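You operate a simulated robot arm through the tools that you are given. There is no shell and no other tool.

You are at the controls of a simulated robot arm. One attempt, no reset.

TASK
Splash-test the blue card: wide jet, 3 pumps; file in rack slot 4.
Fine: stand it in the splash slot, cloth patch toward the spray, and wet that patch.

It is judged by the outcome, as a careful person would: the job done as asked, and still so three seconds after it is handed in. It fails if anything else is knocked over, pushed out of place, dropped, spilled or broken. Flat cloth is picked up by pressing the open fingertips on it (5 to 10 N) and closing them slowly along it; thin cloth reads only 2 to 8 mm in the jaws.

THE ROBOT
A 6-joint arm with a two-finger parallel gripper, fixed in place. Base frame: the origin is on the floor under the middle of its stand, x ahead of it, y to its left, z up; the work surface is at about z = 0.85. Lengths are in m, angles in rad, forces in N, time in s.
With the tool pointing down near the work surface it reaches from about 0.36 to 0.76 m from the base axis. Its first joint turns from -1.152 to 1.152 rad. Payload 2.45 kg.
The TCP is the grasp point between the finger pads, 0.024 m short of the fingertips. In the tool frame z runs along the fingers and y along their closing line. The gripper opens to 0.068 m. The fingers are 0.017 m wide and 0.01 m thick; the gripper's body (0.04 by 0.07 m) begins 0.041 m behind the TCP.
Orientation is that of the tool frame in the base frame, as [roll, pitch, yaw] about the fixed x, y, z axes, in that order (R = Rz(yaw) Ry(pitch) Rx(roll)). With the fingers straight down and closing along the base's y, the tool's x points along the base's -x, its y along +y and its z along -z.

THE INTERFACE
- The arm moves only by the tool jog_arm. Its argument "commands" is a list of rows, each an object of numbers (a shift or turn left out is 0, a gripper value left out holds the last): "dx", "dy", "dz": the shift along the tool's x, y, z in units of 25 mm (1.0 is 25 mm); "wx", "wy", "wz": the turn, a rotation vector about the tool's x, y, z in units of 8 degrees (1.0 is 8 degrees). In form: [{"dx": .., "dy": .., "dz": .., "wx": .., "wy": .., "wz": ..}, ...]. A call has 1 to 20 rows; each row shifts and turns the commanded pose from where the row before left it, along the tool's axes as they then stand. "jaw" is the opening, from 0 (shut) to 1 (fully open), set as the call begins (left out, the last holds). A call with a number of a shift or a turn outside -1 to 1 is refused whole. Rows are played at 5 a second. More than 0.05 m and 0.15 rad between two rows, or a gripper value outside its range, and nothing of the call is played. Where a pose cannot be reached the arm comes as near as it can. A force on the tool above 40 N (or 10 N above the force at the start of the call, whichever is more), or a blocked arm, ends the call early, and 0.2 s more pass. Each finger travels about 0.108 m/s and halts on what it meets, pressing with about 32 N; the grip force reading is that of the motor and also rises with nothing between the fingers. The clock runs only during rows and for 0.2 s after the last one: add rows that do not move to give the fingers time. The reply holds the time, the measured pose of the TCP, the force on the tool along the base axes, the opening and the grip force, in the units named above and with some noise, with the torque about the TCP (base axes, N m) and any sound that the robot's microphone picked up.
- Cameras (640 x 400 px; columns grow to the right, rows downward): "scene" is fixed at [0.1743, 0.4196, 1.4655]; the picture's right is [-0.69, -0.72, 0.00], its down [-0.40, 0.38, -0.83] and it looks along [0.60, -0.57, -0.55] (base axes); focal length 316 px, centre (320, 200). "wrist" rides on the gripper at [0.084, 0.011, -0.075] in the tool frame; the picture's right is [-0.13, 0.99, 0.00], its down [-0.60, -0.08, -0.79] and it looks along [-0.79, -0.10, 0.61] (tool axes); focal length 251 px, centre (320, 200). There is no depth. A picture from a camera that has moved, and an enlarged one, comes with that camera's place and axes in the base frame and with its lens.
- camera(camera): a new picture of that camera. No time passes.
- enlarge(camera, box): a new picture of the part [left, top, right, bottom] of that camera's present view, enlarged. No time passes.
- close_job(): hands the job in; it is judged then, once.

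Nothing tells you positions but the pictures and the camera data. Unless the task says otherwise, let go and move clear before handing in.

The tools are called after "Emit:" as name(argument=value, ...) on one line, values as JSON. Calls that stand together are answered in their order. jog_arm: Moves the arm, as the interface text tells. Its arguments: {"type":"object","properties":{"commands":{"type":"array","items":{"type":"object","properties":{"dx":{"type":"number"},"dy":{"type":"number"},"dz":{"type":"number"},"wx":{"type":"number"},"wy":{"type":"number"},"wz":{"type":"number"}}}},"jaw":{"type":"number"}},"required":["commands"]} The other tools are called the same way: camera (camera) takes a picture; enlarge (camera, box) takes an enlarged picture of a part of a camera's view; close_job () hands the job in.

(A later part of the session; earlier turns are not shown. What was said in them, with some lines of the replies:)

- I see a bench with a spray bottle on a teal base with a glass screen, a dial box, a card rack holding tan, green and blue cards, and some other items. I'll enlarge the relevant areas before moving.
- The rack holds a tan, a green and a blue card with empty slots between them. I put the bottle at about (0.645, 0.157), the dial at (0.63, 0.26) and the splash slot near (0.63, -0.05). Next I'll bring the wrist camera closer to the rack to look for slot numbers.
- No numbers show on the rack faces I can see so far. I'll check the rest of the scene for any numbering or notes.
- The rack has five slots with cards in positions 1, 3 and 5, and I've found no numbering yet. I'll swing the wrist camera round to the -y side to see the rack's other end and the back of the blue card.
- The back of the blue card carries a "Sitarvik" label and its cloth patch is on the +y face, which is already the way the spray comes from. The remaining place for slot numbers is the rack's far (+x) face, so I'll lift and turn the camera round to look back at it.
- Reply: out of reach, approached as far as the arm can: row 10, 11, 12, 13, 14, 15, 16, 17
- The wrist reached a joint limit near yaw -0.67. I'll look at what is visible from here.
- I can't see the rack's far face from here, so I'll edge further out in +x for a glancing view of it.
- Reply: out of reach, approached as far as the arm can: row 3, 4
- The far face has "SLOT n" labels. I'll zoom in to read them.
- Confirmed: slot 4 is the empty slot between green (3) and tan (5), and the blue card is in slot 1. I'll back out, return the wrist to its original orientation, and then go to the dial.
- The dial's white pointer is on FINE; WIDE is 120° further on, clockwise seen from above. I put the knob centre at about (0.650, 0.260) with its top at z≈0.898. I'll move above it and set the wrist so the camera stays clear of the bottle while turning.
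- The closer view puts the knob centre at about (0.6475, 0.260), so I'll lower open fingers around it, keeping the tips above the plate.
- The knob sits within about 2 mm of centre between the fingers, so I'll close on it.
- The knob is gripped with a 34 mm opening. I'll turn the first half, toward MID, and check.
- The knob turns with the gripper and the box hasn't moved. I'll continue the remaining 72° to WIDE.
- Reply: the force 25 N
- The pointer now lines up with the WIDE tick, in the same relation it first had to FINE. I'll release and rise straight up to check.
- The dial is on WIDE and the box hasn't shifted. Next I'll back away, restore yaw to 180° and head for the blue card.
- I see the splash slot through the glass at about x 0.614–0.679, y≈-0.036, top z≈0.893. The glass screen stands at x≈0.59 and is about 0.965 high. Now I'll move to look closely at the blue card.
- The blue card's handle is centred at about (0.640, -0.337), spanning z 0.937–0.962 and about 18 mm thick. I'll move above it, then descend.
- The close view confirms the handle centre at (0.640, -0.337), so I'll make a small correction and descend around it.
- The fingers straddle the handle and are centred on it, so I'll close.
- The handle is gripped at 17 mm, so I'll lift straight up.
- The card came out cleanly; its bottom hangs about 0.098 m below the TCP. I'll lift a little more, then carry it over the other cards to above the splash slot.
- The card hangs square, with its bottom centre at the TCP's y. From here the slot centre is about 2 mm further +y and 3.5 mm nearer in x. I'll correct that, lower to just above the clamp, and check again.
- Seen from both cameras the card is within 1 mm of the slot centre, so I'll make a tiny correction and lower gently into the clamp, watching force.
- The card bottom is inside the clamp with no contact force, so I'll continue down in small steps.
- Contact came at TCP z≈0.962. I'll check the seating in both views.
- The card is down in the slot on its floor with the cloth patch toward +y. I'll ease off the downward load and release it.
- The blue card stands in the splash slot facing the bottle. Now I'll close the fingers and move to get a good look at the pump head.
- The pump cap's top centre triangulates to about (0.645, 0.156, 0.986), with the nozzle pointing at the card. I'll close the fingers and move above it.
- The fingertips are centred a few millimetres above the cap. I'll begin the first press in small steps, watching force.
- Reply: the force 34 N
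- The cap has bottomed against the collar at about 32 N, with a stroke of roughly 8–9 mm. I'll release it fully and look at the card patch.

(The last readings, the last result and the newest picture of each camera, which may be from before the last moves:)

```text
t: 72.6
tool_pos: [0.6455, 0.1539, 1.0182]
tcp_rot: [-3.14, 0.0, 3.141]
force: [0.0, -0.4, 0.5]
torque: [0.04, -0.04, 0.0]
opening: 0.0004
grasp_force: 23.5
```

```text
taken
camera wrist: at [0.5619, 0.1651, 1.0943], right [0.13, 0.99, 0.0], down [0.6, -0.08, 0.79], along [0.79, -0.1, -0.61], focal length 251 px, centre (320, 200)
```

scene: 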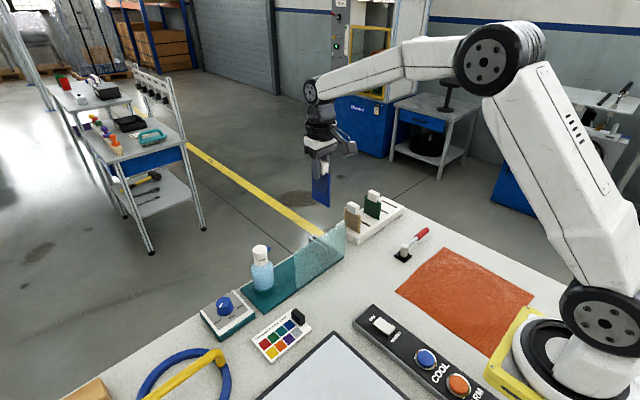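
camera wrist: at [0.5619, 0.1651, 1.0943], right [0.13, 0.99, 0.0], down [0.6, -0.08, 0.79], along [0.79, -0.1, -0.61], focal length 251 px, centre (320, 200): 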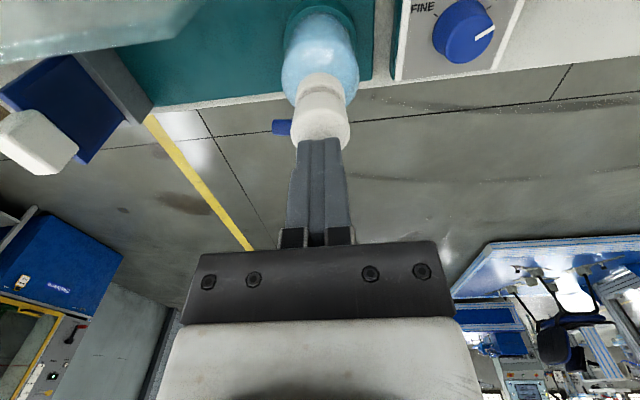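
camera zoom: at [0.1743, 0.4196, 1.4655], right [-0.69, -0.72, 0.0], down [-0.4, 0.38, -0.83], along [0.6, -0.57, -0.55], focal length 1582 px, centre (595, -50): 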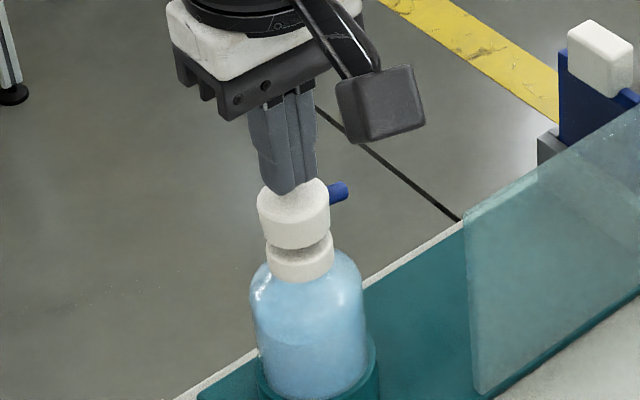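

Emit:
enlarge(camera="wrist", box=[0, 30, 170, 180])

```text
2.67 times, centred on (85, 105) of wrist
camera zoom: at [0.5619, 0.1651, 1.0943], right [0.13, 0.99, 0.0], down [0.6, -0.08, 0.79], along [0.79, -0.1, -0.61], focal length 670 px, centre (947, 453)
```

zoom: 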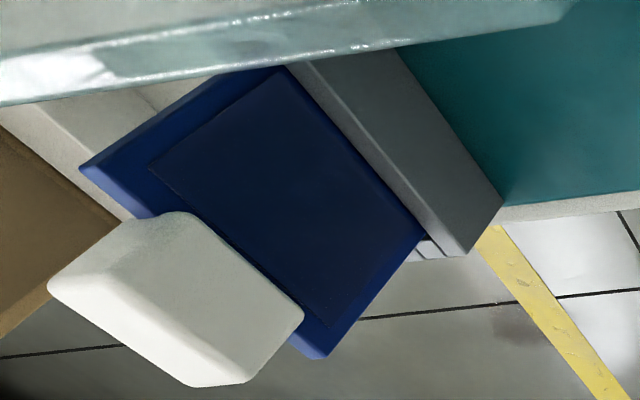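

The cap is back up and the whole patch is now a noticeably darker, wet-looking navy, so pump 1 registered. Now the second press, with the same stroke.

Emit:
jog_arm(commands=[{"dz": 0.3}, {"dz": 0.2}, {"dz": 0.1}, {"dz": 0.1}, {"dz": 0.1}, {}, {}])

Emit:
enlarge(camera="scene", box=[230, 210, 300, 290])

```text
t: 74.2
tool_pos: [0.6453, 0.1545, 1.0005]
tcp_rot: [3.139, 0.007, -3.141]
force: [-3.8, 5.7, 30.5]
torque: [0.17, 0.14, -0.05]
opening: 0.0
grasp_force: 23.8
```

```text
5.00 times, centred on (265, 250) of scene
camera zoom: at [0.1736, 0.4196, 1.4656], right [-0.69, -0.72, 0.0], down [-0.4, 0.38, -0.83], along [0.6, -0.57, -0.55], focal length 1582 px, centre (595, -50)
```

zoom: 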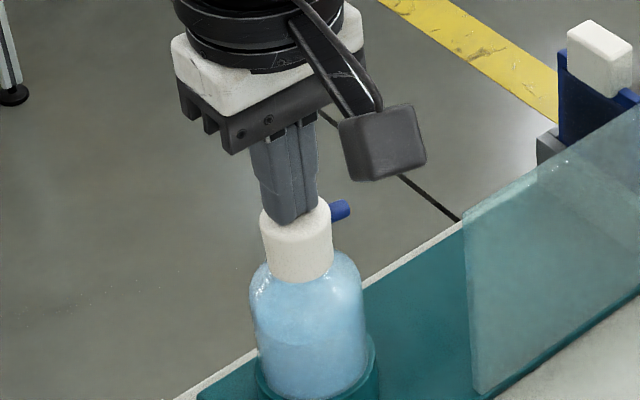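

Second full press done, with the cap bottomed. I'll release, then do the third.

Emit:
jog_arm(commands=[{"dz": -0.3}, {"dz": -0.3}, {"dz": -0.2}, {}, {}])

Emit:
enlarge(camera="scene", box=[230, 210, 300, 290])

Emit:
enlarge(camera="wrist", box=[0, 30, 170, 180])

```text
t: 75.4
tool_pos: [0.6451, 0.1529, 1.017]
tcp_rot: [-3.14, 0.002, 3.141]
force: [-0.3, 0.1, 0.9]
torque: [-0.01, 0.0, 0.02]
opening: 0.0001
grasp_force: 23.6
```

```text
5.00 times, centred on (265, 250) of scene
camera zoom: at [0.1743, 0.4196, 1.4655], right [-0.69, -0.72, 0.0], down [-0.4, 0.38, -0.83], along [0.6, -0.57, -0.55], focal length 1582 px, centre (595, -50)
```

zoom: 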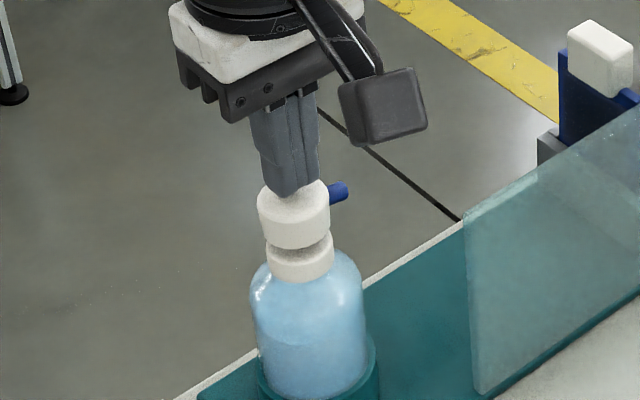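

```text
2.67 times, centred on (85, 105) of wrist
camera zoom: at [0.5616, 0.1643, 1.0927], right [0.13, 0.99, 0.0], down [0.6, -0.08, 0.79], along [0.79, -0.1, -0.61], focal length 670 px, centre (947, 453)
```

zoom: 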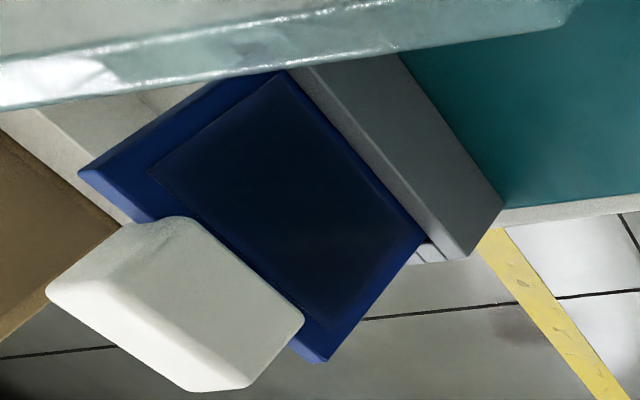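

The patch darkened further, so pump 2 registered too. Now the third and last press.

Emit:
jog_arm(commands=[{"dz": 0.3}, {"dz": 0.2}, {"dz": 0.1}, {"dz": 0.1}, {"dz": 0.1}, {}, {}])

Emit:
enlarge(camera="scene", box=[230, 210, 300, 290])

```text
t: 77.0
tool_pos: [0.645, 0.1552, 1.0]
tcp_rot: [3.141, 0.004, -3.141]
force: [-7.5, -5.6, 32.0]
torque: [-0.11, 0.22, 0.04]
opening: 0.0
grasp_force: 23.2
```

```text
5.00 times, centred on (265, 250) of scene
camera zoom: at [0.1734, 0.4193, 1.4657], right [-0.69, -0.72, 0.0], down [-0.4, 0.38, -0.83], along [0.6, -0.57, -0.55], focal length 1582 px, centre (595, -50)
```

zoom: 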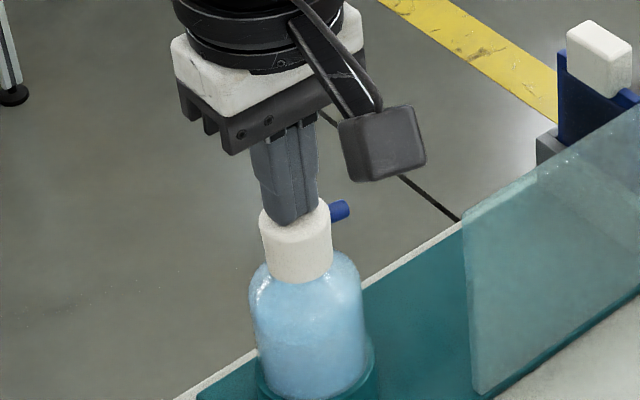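

Third full press done. I'll release, rise clear, and check the patch and bottle.

Emit:
jog_arm(commands=[{"dz": -0.3}, {"dz": -0.3}, {"dz": -0.4}, {}, {}])

Emit:
enlarge(camera="wrist", box=[0, 30, 170, 180])

Emit:
jog_arm(commands=[{"dz": -0.7}, {"dz": -0.7}, {"dz": -0.7}, {"dz": -0.7}])

Emit:
camera(camera="scene")

```text
t: 78.2
tool_pos: [0.6442, 0.1557, 1.0234]
tcp_rot: [-3.139, 0.0, 3.141]
force: [-0.7, 0.0, 0.3]
torque: [0.0, 0.01, -0.01]
opening: 0.0
grasp_force: 23.4
```

```text
2.67 times, centred on (85, 105) of wrist
camera zoom: at [0.5617, 0.1654, 1.0977], right [0.13, 0.99, 0.0], down [0.6, -0.08, 0.79], along [0.79, -0.1, -0.61], focal length 670 px, centre (947, 453)
```

zoom: 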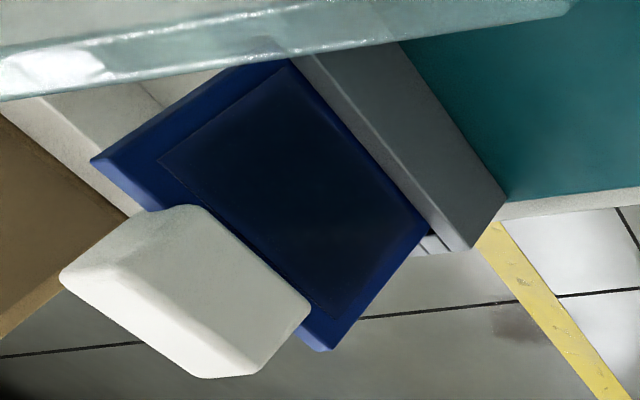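

```text
t: 79.2
tool_pos: [0.6456, 0.1553, 1.094]
tcp_rot: [-3.14, 0.0, -3.141]
force: [-0.5, 0.0, 0.0]
torque: [0.02, 0.01, 0.02]
opening: 0.0
grasp_force: 23.7
```

```text
taken
```

scene: 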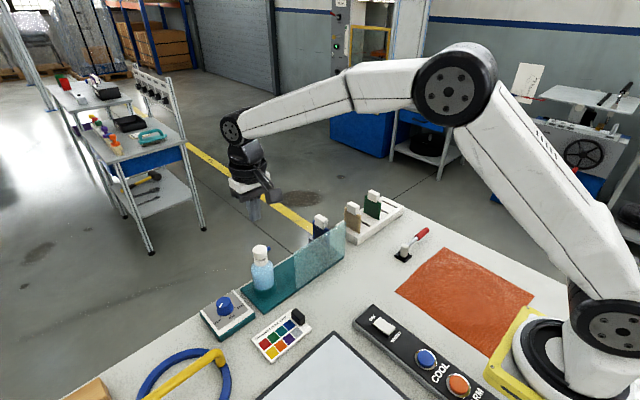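

Three pumps are done and the patch is uniformly dark. Next I'll retrieve the card, moving above it with the jaws partly open.

Emit:
jog_arm(commands=[{"dy": -0.945}, {"dy": -0.945}, {"dy": -0.945}, {"dy": -0.945}, {"dy": -0.945}, {"dy": -0.945}, {"dy": -0.945}, {"dy": -0.945}, {}], jaw=0.6)

Emit:
camera(camera="wrist")

Emit:
enlarge(camera="wrist", box=[270, 0, 370, 110])

```text
t: 81.2
tool_pos: [0.6442, -0.0325, 1.0934]
tcp_rot: [-3.14, 0.001, -3.141]
force: [-0.3, 0.1, 0.1]
torque: [0.0, 0.01, 0.03]
opening: 0.0408
grasp_force: 0.0
```

```text
taken
camera wrist: at [0.5618, -0.0225, 1.168], right [0.13, 0.99, 0.0], down [0.6, -0.08, 0.79], along [0.79, -0.1, -0.61], focal length 251 px, centre (320, 200)
```

wrist: 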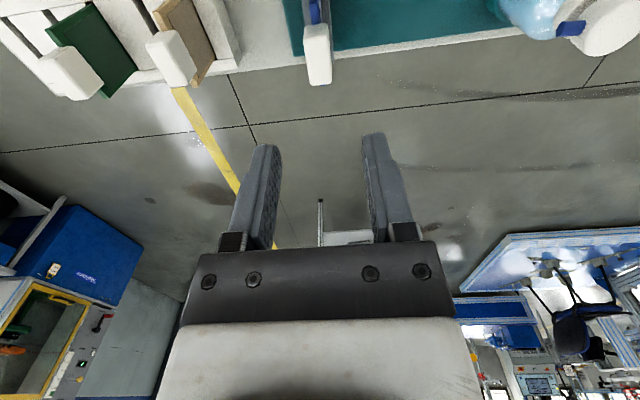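

```text
3.64 times, centred on (320, 55) of wrist
camera zoom: at [0.5618, -0.0225, 1.168], right [0.13, 0.99, 0.0], down [0.6, -0.08, 0.79], along [0.79, -0.1, -0.61], focal length 914 px, centre (320, 727)
```

zoom: 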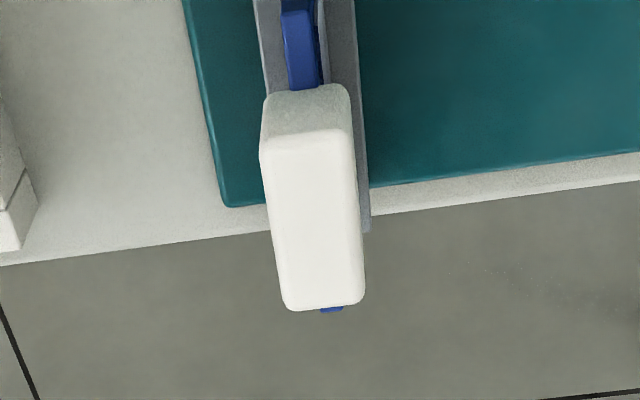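

The handle is right under the TCP, so I'll descend to the same grip height and close.

Emit:
jog_arm(commands=[{"dz": 0.8}, {"dz": 0.8}, {"dz": 0.8}, {"dz": 0.8}, {"dz": 0.8}, {"dz": 0.7}, {"dz": 0.6}, {}])

Emit:
jog_arm(commands=[{}, {}, {}, {}], jaw=0.0)

Emit:
camera(camera="wrist")

```text
t: 83.0
tool_pos: [0.6446, -0.0362, 0.9606]
tcp_rot: [-3.14, 0.002, 3.141]
force: [-0.3, 0.2, -0.3]
torque: [-0.01, 0.0, 0.0]
opening: 0.0409
grasp_force: 0.0
```

```text
t: 84.0
tool_pos: [0.6453, -0.0344, 0.9609]
tcp_rot: [-3.14, -0.001, 3.141]
force: [0.1, 0.0, 1.2]
torque: [-0.01, 0.01, 0.05]
opening: 0.0172
grasp_force: 32.1
```

```text
taken
camera wrist: at [0.5615, -0.0238, 1.0368], right [0.13, 0.99, 0.0], down [0.6, -0.08, 0.79], along [0.79, -0.1, -0.61], focal length 251 px, centre (320, 200)
```

wrist: 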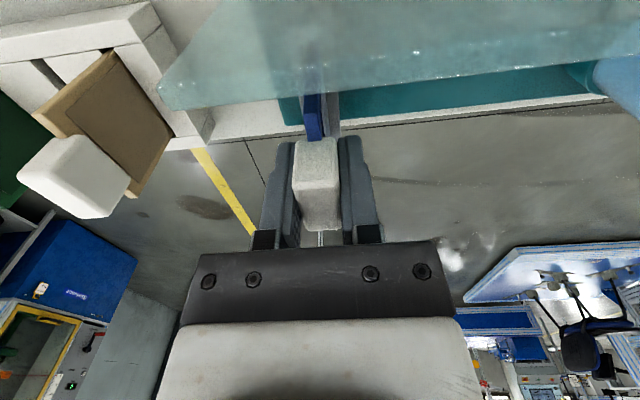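

Gripped again, so I'll lift straight out of the clamp.

Emit:
jog_arm(commands=[{"dz": -0.3}, {"dz": -0.4}, {"dz": -0.5}, {"dz": -0.7}, {"dz": -0.8}, {"dz": -0.9}, {"dz": -0.9}, {"dz": -0.9}, {"dz": -0.9}, {}])

Emit:
camera(camera="wrist")

Emit:
enlarge(camera="scene", box=[280, 140, 380, 260])

```text
t: 86.2
tool_pos: [0.6445, -0.0338, 1.1186]
tcp_rot: [-3.14, -0.001, -3.141]
force: [-0.1, 1.0, -0.5]
torque: [-0.07, 0.0, 0.01]
opening: 0.017
grasp_force: 31.8
```

```text
taken
camera wrist: at [0.5613, -0.0223, 1.1947], right [0.13, 0.99, 0.0], down [0.6, -0.08, 0.79], along [0.79, -0.1, -0.61], focal length 251 px, centre (320, 200)
```

wrist: 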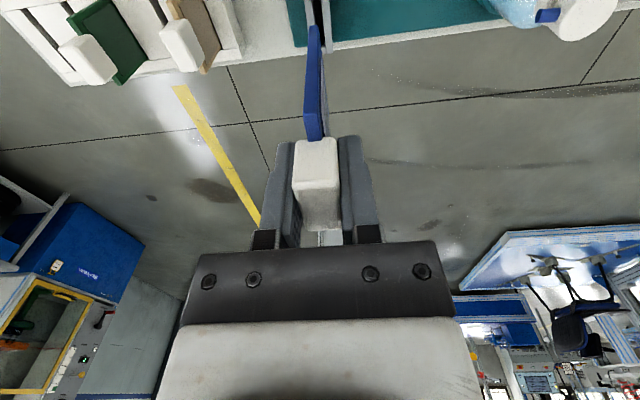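

```text
3.33 times, centred on (330, 200) of scene
camera zoom: at [0.1743, 0.4196, 1.4655], right [-0.69, -0.72, 0.0], down [-0.4, 0.38, -0.83], along [0.6, -0.57, -0.55], focal length 1054 px, centre (287, 200)
```

zoom: 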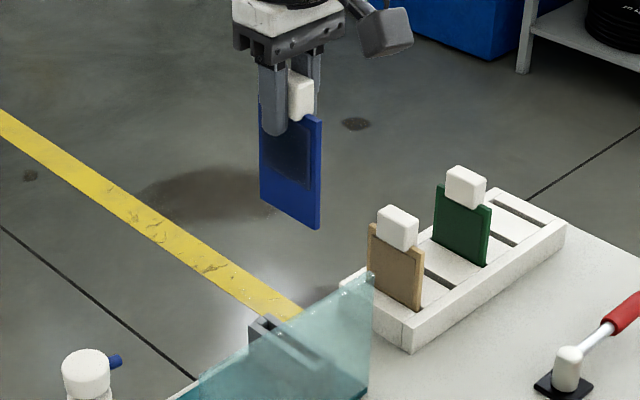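

The wet card is out, darker than before. I'll carry it over to above slot 4, between tan and green, and measure the alignment there.

Emit:
jog_arm(commands=[{"dy": -0.5, "dx": 0.03}, {"dy": -0.85, "dx": 0.03}, {"dy": -0.9, "dx": 0.03}, {"dy": -0.9, "dx": 0.03}, {"dy": -0.9, "dx": 0.03}, {"dy": -0.9, "dx": 0.03}, {"dy": -0.9, "dx": 0.03}, {"dy": -0.6, "dx": 0.03}, {"dy": -0.31}, {}])

Emit:
camera(camera="wrist")

Emit:
enlarge(camera="wrist", box=[240, 0, 400, 145])

Emit:
enlarge(camera="scene", box=[300, 130, 420, 260])

```text
t: 88.4
tool_pos: [0.6379, -0.2007, 1.1178]
tcp_rot: [-3.141, -0.001, 3.14]
force: [0.9, 0.2, -0.2]
torque: [0.0, -0.02, 0.02]
opening: 0.0175
grasp_force: 31.9
```

```text
taken
camera wrist: at [0.5547, -0.1912, 1.1939], right [0.13, 0.99, 0.0], down [0.6, -0.08, 0.79], along [0.79, -0.1, -0.61], focal length 251 px, centre (320, 200)
```

wrist: 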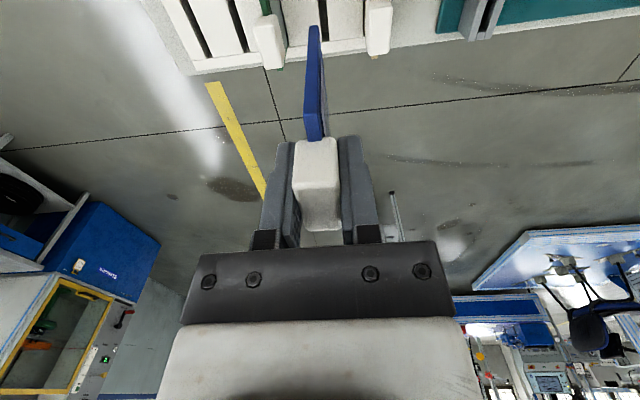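

```text
2.76 times, centred on (320, 72) of wrist
camera zoom: at [0.5547, -0.1912, 1.1939], right [0.13, 0.99, 0.0], down [0.6, -0.08, 0.79], along [0.79, -0.1, -0.61], focal length 694 px, centre (320, 552)
```

zoom: 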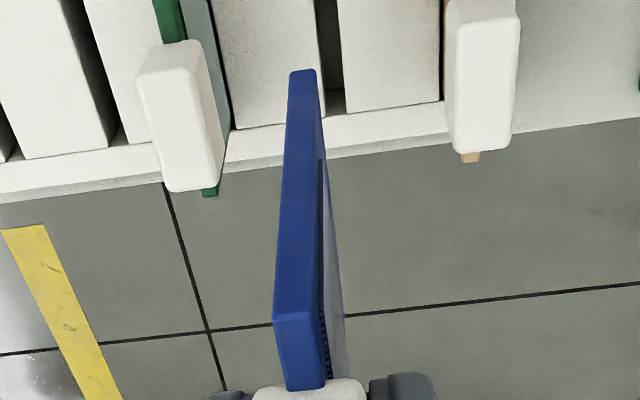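

```text
3.08 times, centred on (360, 195) of scene
camera zoom: at [0.1743, 0.4196, 1.4655], right [-0.69, -0.72, 0.0], down [-0.4, 0.38, -0.83], along [0.6, -0.57, -0.55], focal length 973 px, centre (197, 215)
```

zoom: 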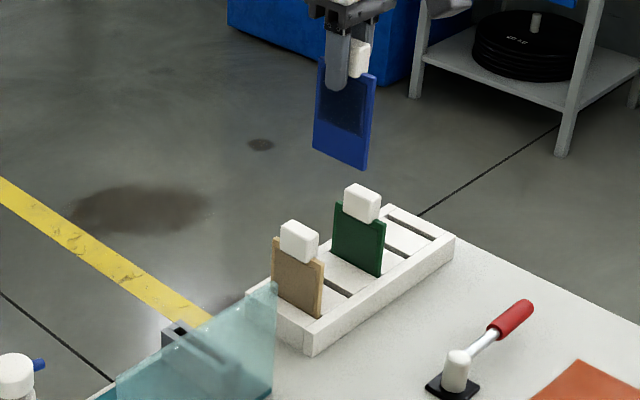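

Emit:
enlarge(camera="wrist", box=[290, 0, 360, 50])

Emit:
enlarge(camera="scene", box=[370, 205, 420, 250])

```text
8.00 times, centred on (325, 25) of wrist
camera zoom: at [0.5547, -0.1912, 1.1939], right [0.13, 0.99, 0.0], down [0.6, -0.08, 0.79], along [0.79, -0.1, -0.61], focal length 2012 px, centre (280, 1600)
```

zoom: 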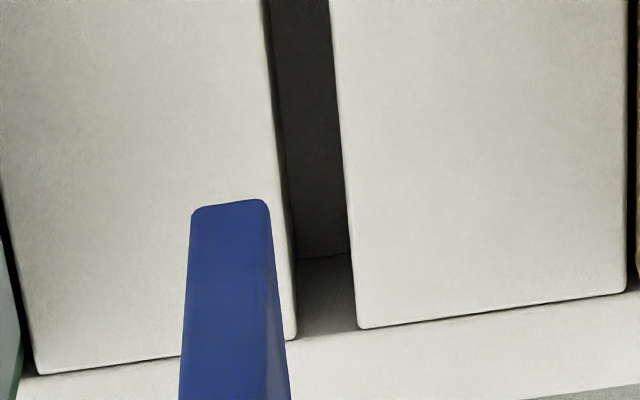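

```text
8.89 times, centred on (395, 228) of scene
camera zoom: at [0.1743, 0.4196, 1.4655], right [-0.69, -0.72, 0.0], down [-0.4, 0.38, -0.83], along [0.6, -0.57, -0.55], focal length 2812 px, centre (-347, -44)
```

zoom: 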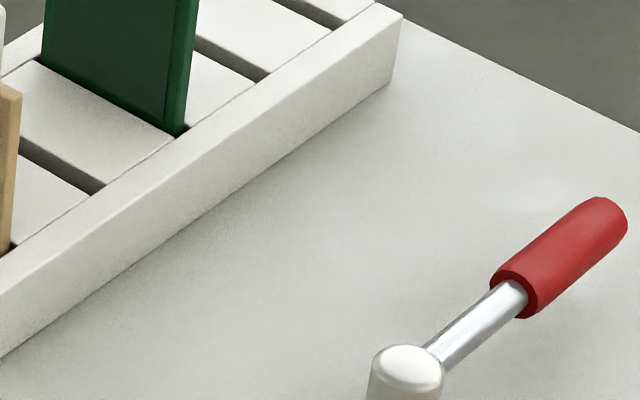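

Slot 4's centre is at y≈-0.1987, about 2.7 mm in +y from the card, which matches a 46 mm pitch. To check the fore-aft fit I'll back off slightly to see the near end of the slot.

Emit:
jog_arm(commands=[{"dx": 0.6, "dy": 0.108}, {"dx": 0.6}, {"dx": 0.6}, {"dx": 0.6}, {"dx": 0.4}, {}])

Emit:
enlarge(camera="wrist", box=[250, 0, 400, 110])

Emit:
enlarge(camera="wrist", box=[290, 0, 370, 60])

```text
t: 89.8
tool_pos: [0.5694, -0.1989, 1.1197]
tcp_rot: [-3.141, -0.001, 3.14]
force: [0.1, 0.0, -0.2]
torque: [0.02, -0.01, -0.01]
opening: 0.0172
grasp_force: 31.7
```

```text
3.64 times, centred on (325, 55) of wrist
camera zoom: at [0.4861, -0.1895, 1.194], right [0.13, 0.99, 0.0], down [0.6, -0.08, 0.79], along [0.79, -0.1, -0.61], focal length 914 px, centre (302, 727)
```

zoom: 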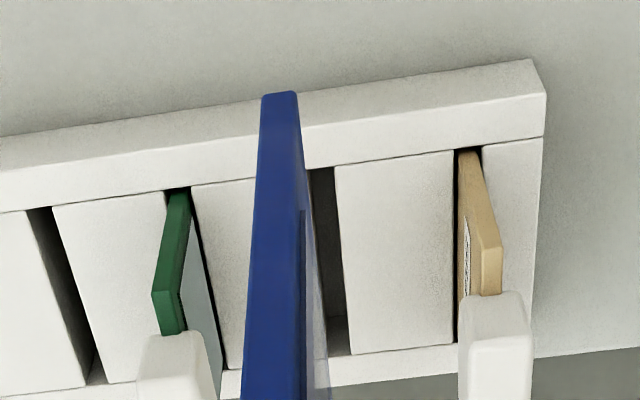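

```text
6.67 times, centred on (330, 30) of wrist
camera zoom: at [0.4861, -0.1895, 1.194], right [0.13, 0.99, 0.0], down [0.6, -0.08, 0.79], along [0.79, -0.1, -0.61], focal length 1676 px, centre (253, 1333)
```

zoom: 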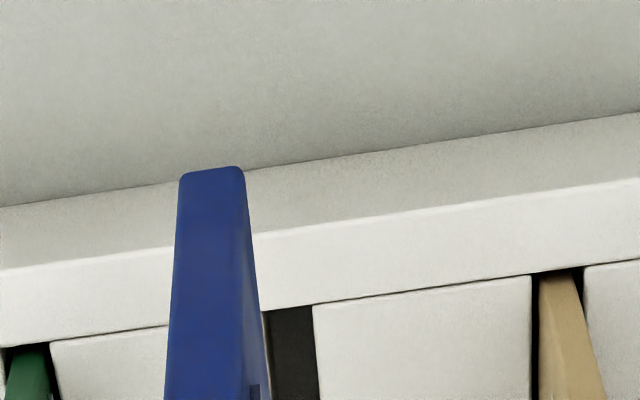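

Slot 4 spans x 0.6075–0.672 (centre 0.6397) at y≈-0.1987. I'll return above it and lower to just above the deck for a final check.

Emit:
jog_arm(commands=[{"dx": -0.6}, {"dx": -0.6}, {"dx": -0.6}, {"dx": -0.6}, {"dx": -0.42}, {"dz": 0.7}, {"dz": 0.8}, {"dz": 0.8}, {"dz": 0.8}, {"dz": 0.8}, {"dz": 0.8}, {"dz": 0.3}, {}])

Emit:
camera(camera="wrist")

Emit:
enlarge(camera="wrist", box=[270, 0, 370, 70])

Emit:
enlarge(camera="scene", box=[330, 150, 410, 250])

```text
t: 92.6
tool_pos: [0.638, -0.2, 0.9946]
tcp_rot: [-3.141, 0.001, 3.141]
force: [1.1, 0.1, -0.4]
torque: [-0.02, -0.01, 0.02]
opening: 0.0171
grasp_force: 31.8
```

```text
taken
camera wrist: at [0.5547, -0.1895, 1.0702], right [0.13, 0.99, 0.0], down [0.6, -0.08, 0.79], along [0.79, -0.1, -0.61], focal length 251 px, centre (320, 200)
```

wrist: 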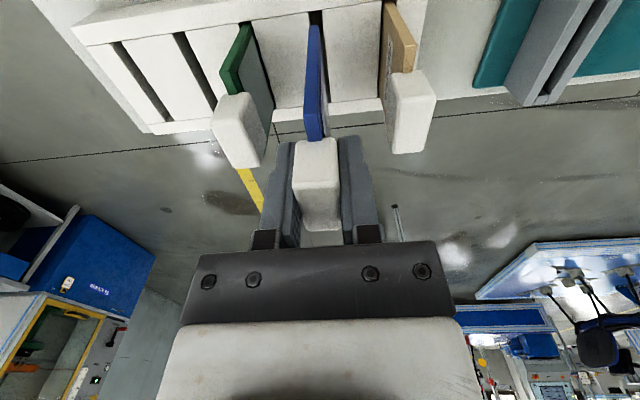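

```text
5.71 times, centred on (320, 35) of wrist
camera zoom: at [0.5547, -0.1895, 1.0702], right [0.13, 0.99, 0.0], down [0.6, -0.08, 0.79], along [0.79, -0.1, -0.61], focal length 1437 px, centre (320, 1143)
```

zoom: 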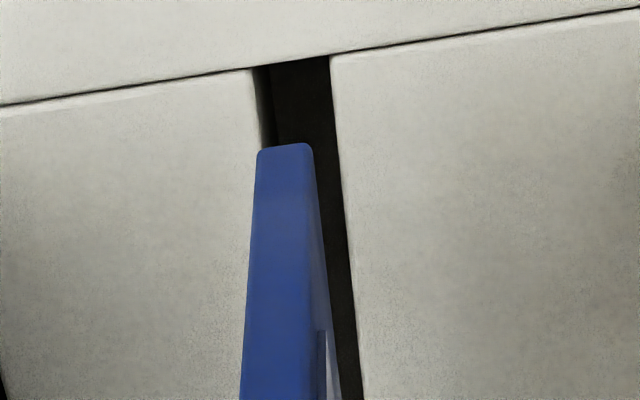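

```text
4.00 times, centred on (370, 200) of scene
camera zoom: at [0.1743, 0.4196, 1.4655], right [-0.69, -0.72, 0.0], down [-0.4, 0.38, -0.83], along [0.6, -0.57, -0.55], focal length 1265 px, centre (120, 200)
```

zoom: 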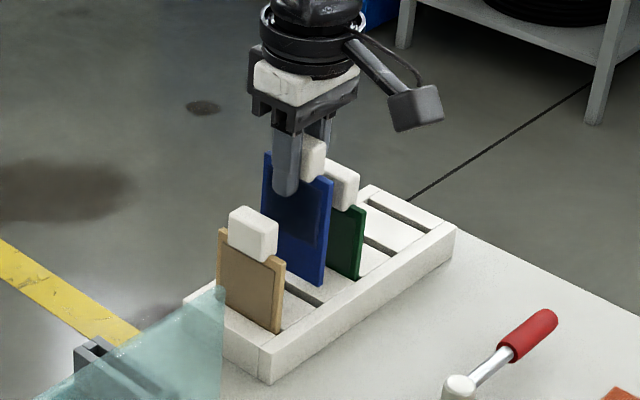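

The card is within 1 mm of the slot centre and evenly placed fore-aft. With a tiny correction I'll start inserting.

Emit:
jog_arm(commands=[{"dy": 0.028, "dz": 0.1}, {"dz": 0.2}, {"dz": 0.2}, {"dz": 0.2}, {"dz": 0.2}, {"dz": 0.15}, {}])

Emit:
enlarge(camera="wrist", box=[270, 0, 370, 70])

Emit:
enlarge(camera="scene", box=[330, 170, 410, 250])

```text
t: 94.2
tool_pos: [0.6387, -0.1987, 0.9681]
tcp_rot: [-3.14, -0.001, -3.141]
force: [-0.2, 0.0, -1.3]
torque: [-0.01, -0.01, 0.03]
opening: 0.0172
grasp_force: 32.3
```

```text
5.71 times, centred on (320, 35) of wrist
camera zoom: at [0.5557, -0.1886, 1.0442], right [0.13, 0.99, 0.0], down [0.6, -0.08, 0.79], along [0.79, -0.1, -0.61], focal length 1437 px, centre (320, 1143)
```

zoom: 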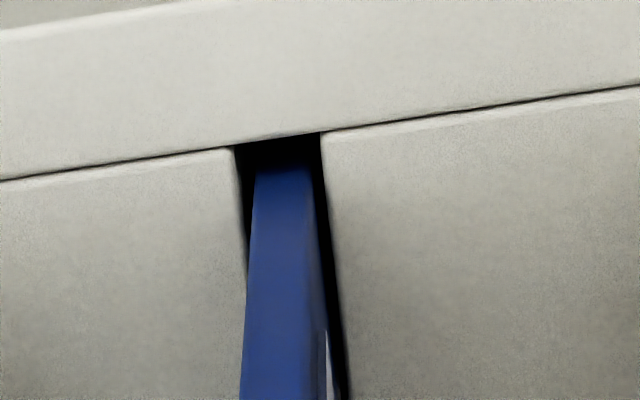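

```text
5.00 times, centred on (370, 210) of scene
camera zoom: at [0.1743, 0.4196, 1.4655], right [-0.69, -0.72, 0.0], down [-0.4, 0.38, -0.83], along [0.6, -0.57, -0.55], focal length 1582 px, centre (70, 150)
```

zoom: 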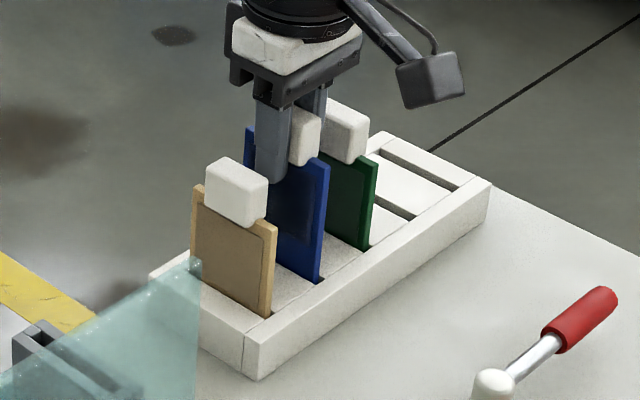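

The card is entering slot 4 cleanly with no force, so I'll continue down.

Emit:
jog_arm(commands=[{"dz": 0.15}, {"dz": 0.15}, {"dz": 0.15}, {"dz": 0.15}, {"dz": 0.08}, {}])

```text
t: 95.6
tool_pos: [0.6395, -0.1996, 0.9501]
tcp_rot: [-3.14, 0.001, -3.14]
force: [0.7, -0.8, -0.4]
torque: [0.02, 0.02, 0.0]
opening: 0.0173
grasp_force: 32.2
```

Emit:
jog_arm(commands=[{"dz": 0.06}, {"dz": 0.05}, {}])

```text
t: 96.4
tool_pos: [0.6398, -0.1991, 0.9485]
tcp_rot: [-3.139, 0.0, -3.141]
force: [-2.9, 0.2, 10.2]
torque: [0.09, 0.33, 0.01]
opening: 0.0171
grasp_force: 32.0
```

The card is seated on the slot floor at the same height as in slot 1. I'll ease the load and release with a modest opening to stay clear of the neighbouring handles.

Emit:
jog_arm(commands=[{"dz": -0.06}, {}])

Emit:
jog_arm(commands=[{}, {}, {}], jaw=0.45)

Emit:
jog_arm(commands=[{"dz": -0.3}, {"dz": -0.5}, {"dz": -0.6}, {"dz": -0.7}, {"dz": -0.7}, {"dz": -0.8}, {"dz": -0.8}, {"dz": -0.8}, {"dz": -0.8}, {}])

Emit:
camera(camera="wrist")

Emit:
camera(camera="scene")

```text
t: 97.0
tool_pos: [0.6395, -0.2009, 0.948]
tcp_rot: [-3.139, 0.003, 3.14]
force: [1.9, -0.6, 3.3]
torque: [0.0, -0.14, 0.0]
opening: 0.0173
grasp_force: 32.1
```

```text
t: 97.8
tool_pos: [0.638, -0.199, 0.9486]
tcp_rot: [-3.139, 0.001, 3.139]
force: [-0.1, -0.1, -0.5]
torque: [0.0, -0.01, 0.01]
opening: 0.0307
grasp_force: 0.0
```

```text
t: 100.0
tool_pos: [0.6397, -0.2004, 1.0993]
tcp_rot: [-3.139, 0.0, -3.141]
force: [-1.3, -0.1, 0.3]
torque: [0.0, 0.0, -0.01]
opening: 0.0304
grasp_force: 0.1
```

```text
taken
camera wrist: at [0.5563, -0.1893, 1.1747], right [0.13, 0.99, 0.0], down [0.6, -0.08, 0.79], along [0.79, -0.1, -0.61], focal length 251 px, centre (320, 200)
```

wrist: 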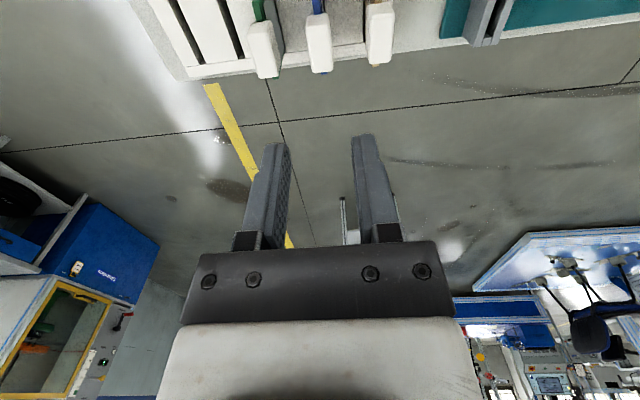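

```text
taken
```

scene: 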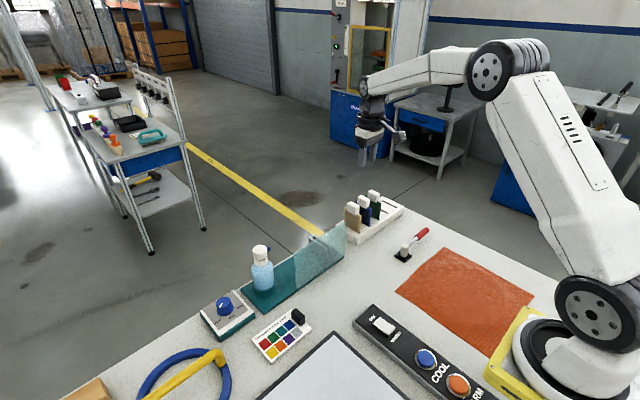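

The blue card now stands in the slot between tan (5) and green (3). I'll back the arm clear and check everything before handing in.

Emit:
jog_arm(commands=[{"dx": 0.8, "dz": -0.3}, {"dx": 0.8, "dz": -0.3}, {"dx": 0.8, "dz": -0.3}, {"dx": 0.8, "dz": -0.3}, {"dx": 0.8}, {"dx": 0.8}, {}])

Emit:
enlarge(camera="scene", box=[330, 170, 420, 250])

Emit:
enlarge(camera="scene", box=[190, 220, 350, 345])

Emit:
enlarge(camera="wrist", box=[200, 60, 420, 200])

```text
t: 101.6
tool_pos: [0.5183, -0.1988, 1.1298]
tcp_rot: [-3.14, 0.0, -3.139]
force: [0.4, -0.8, -0.3]
torque: [0.04, -0.01, 0.01]
opening: 0.0307
grasp_force: 0.1
```

```text
5.00 times, centred on (375, 210) of scene
camera zoom: at [0.1743, 0.4196, 1.4655], right [-0.69, -0.72, 0.0], down [-0.4, 0.38, -0.83], along [0.6, -0.57, -0.55], focal length 1582 px, centre (45, 150)
```

zoom: 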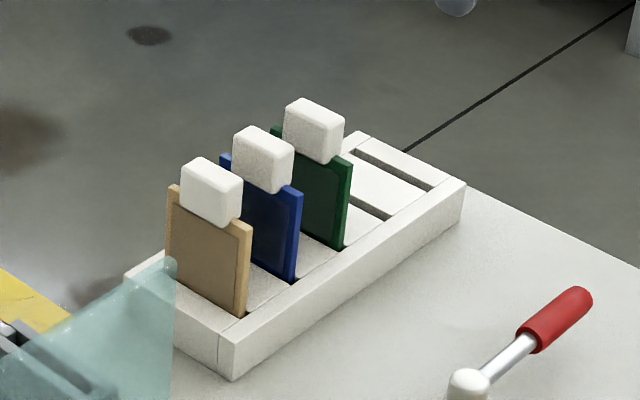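

```text
3.20 times, centred on (270, 282) of scene
camera zoom: at [0.1743, 0.4196, 1.4655], right [-0.69, -0.72, 0.0], down [-0.4, 0.38, -0.83], along [0.6, -0.57, -0.55], focal length 1012 px, centre (480, -64)
```

zoom: 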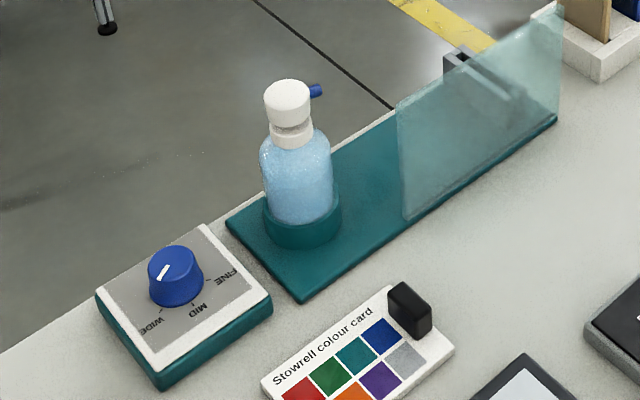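

```text
2.86 times, centred on (310, 130) of wrist
camera zoom: at [0.4348, -0.1881, 1.2046], right [0.13, 0.99, 0.0], down [0.6, -0.08, 0.79], along [0.79, -0.1, -0.61], focal length 718 px, centre (349, 400)
```

zoom: 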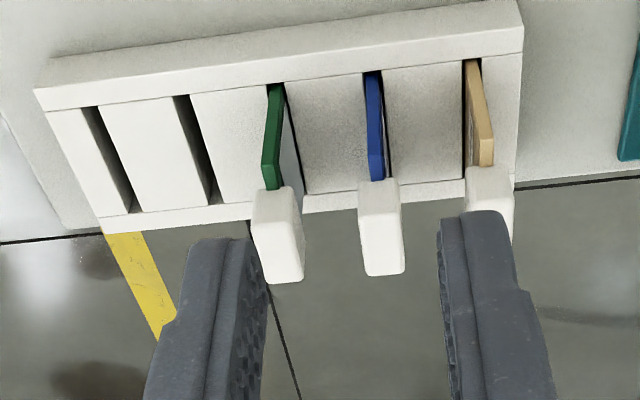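

The blue card is upright in slot 4 with its wet patch dark, and the dial is on WIDE. The bottle, glass and other cards are where they were, and the gripper is empty and clear, so I'll hand the job in.

Emit:
close_job()

```text
The job is handed in.
```

The blue card was splash-tested and is now filed in rack slot 4, and I've handed the job in.

- **Jet:** I turned the dial from FINE to WIDE.
- **Wetting:** The card stood in the splash slot with its cloth patch toward the nozzle. I pumped three full strokes, releasing fully after each. The patch got darker with the first two pumps and was evenly dark after the third.
- **Filing:** The slot numbers are only on the far side of the rack, so I checked them there first. Slot 4 is the one between green (slot 3) and tan (slot 5). The card is upright and fully down in it.

In the final pictures nothing else had been moved or knocked over. The gripper was empty and clear.
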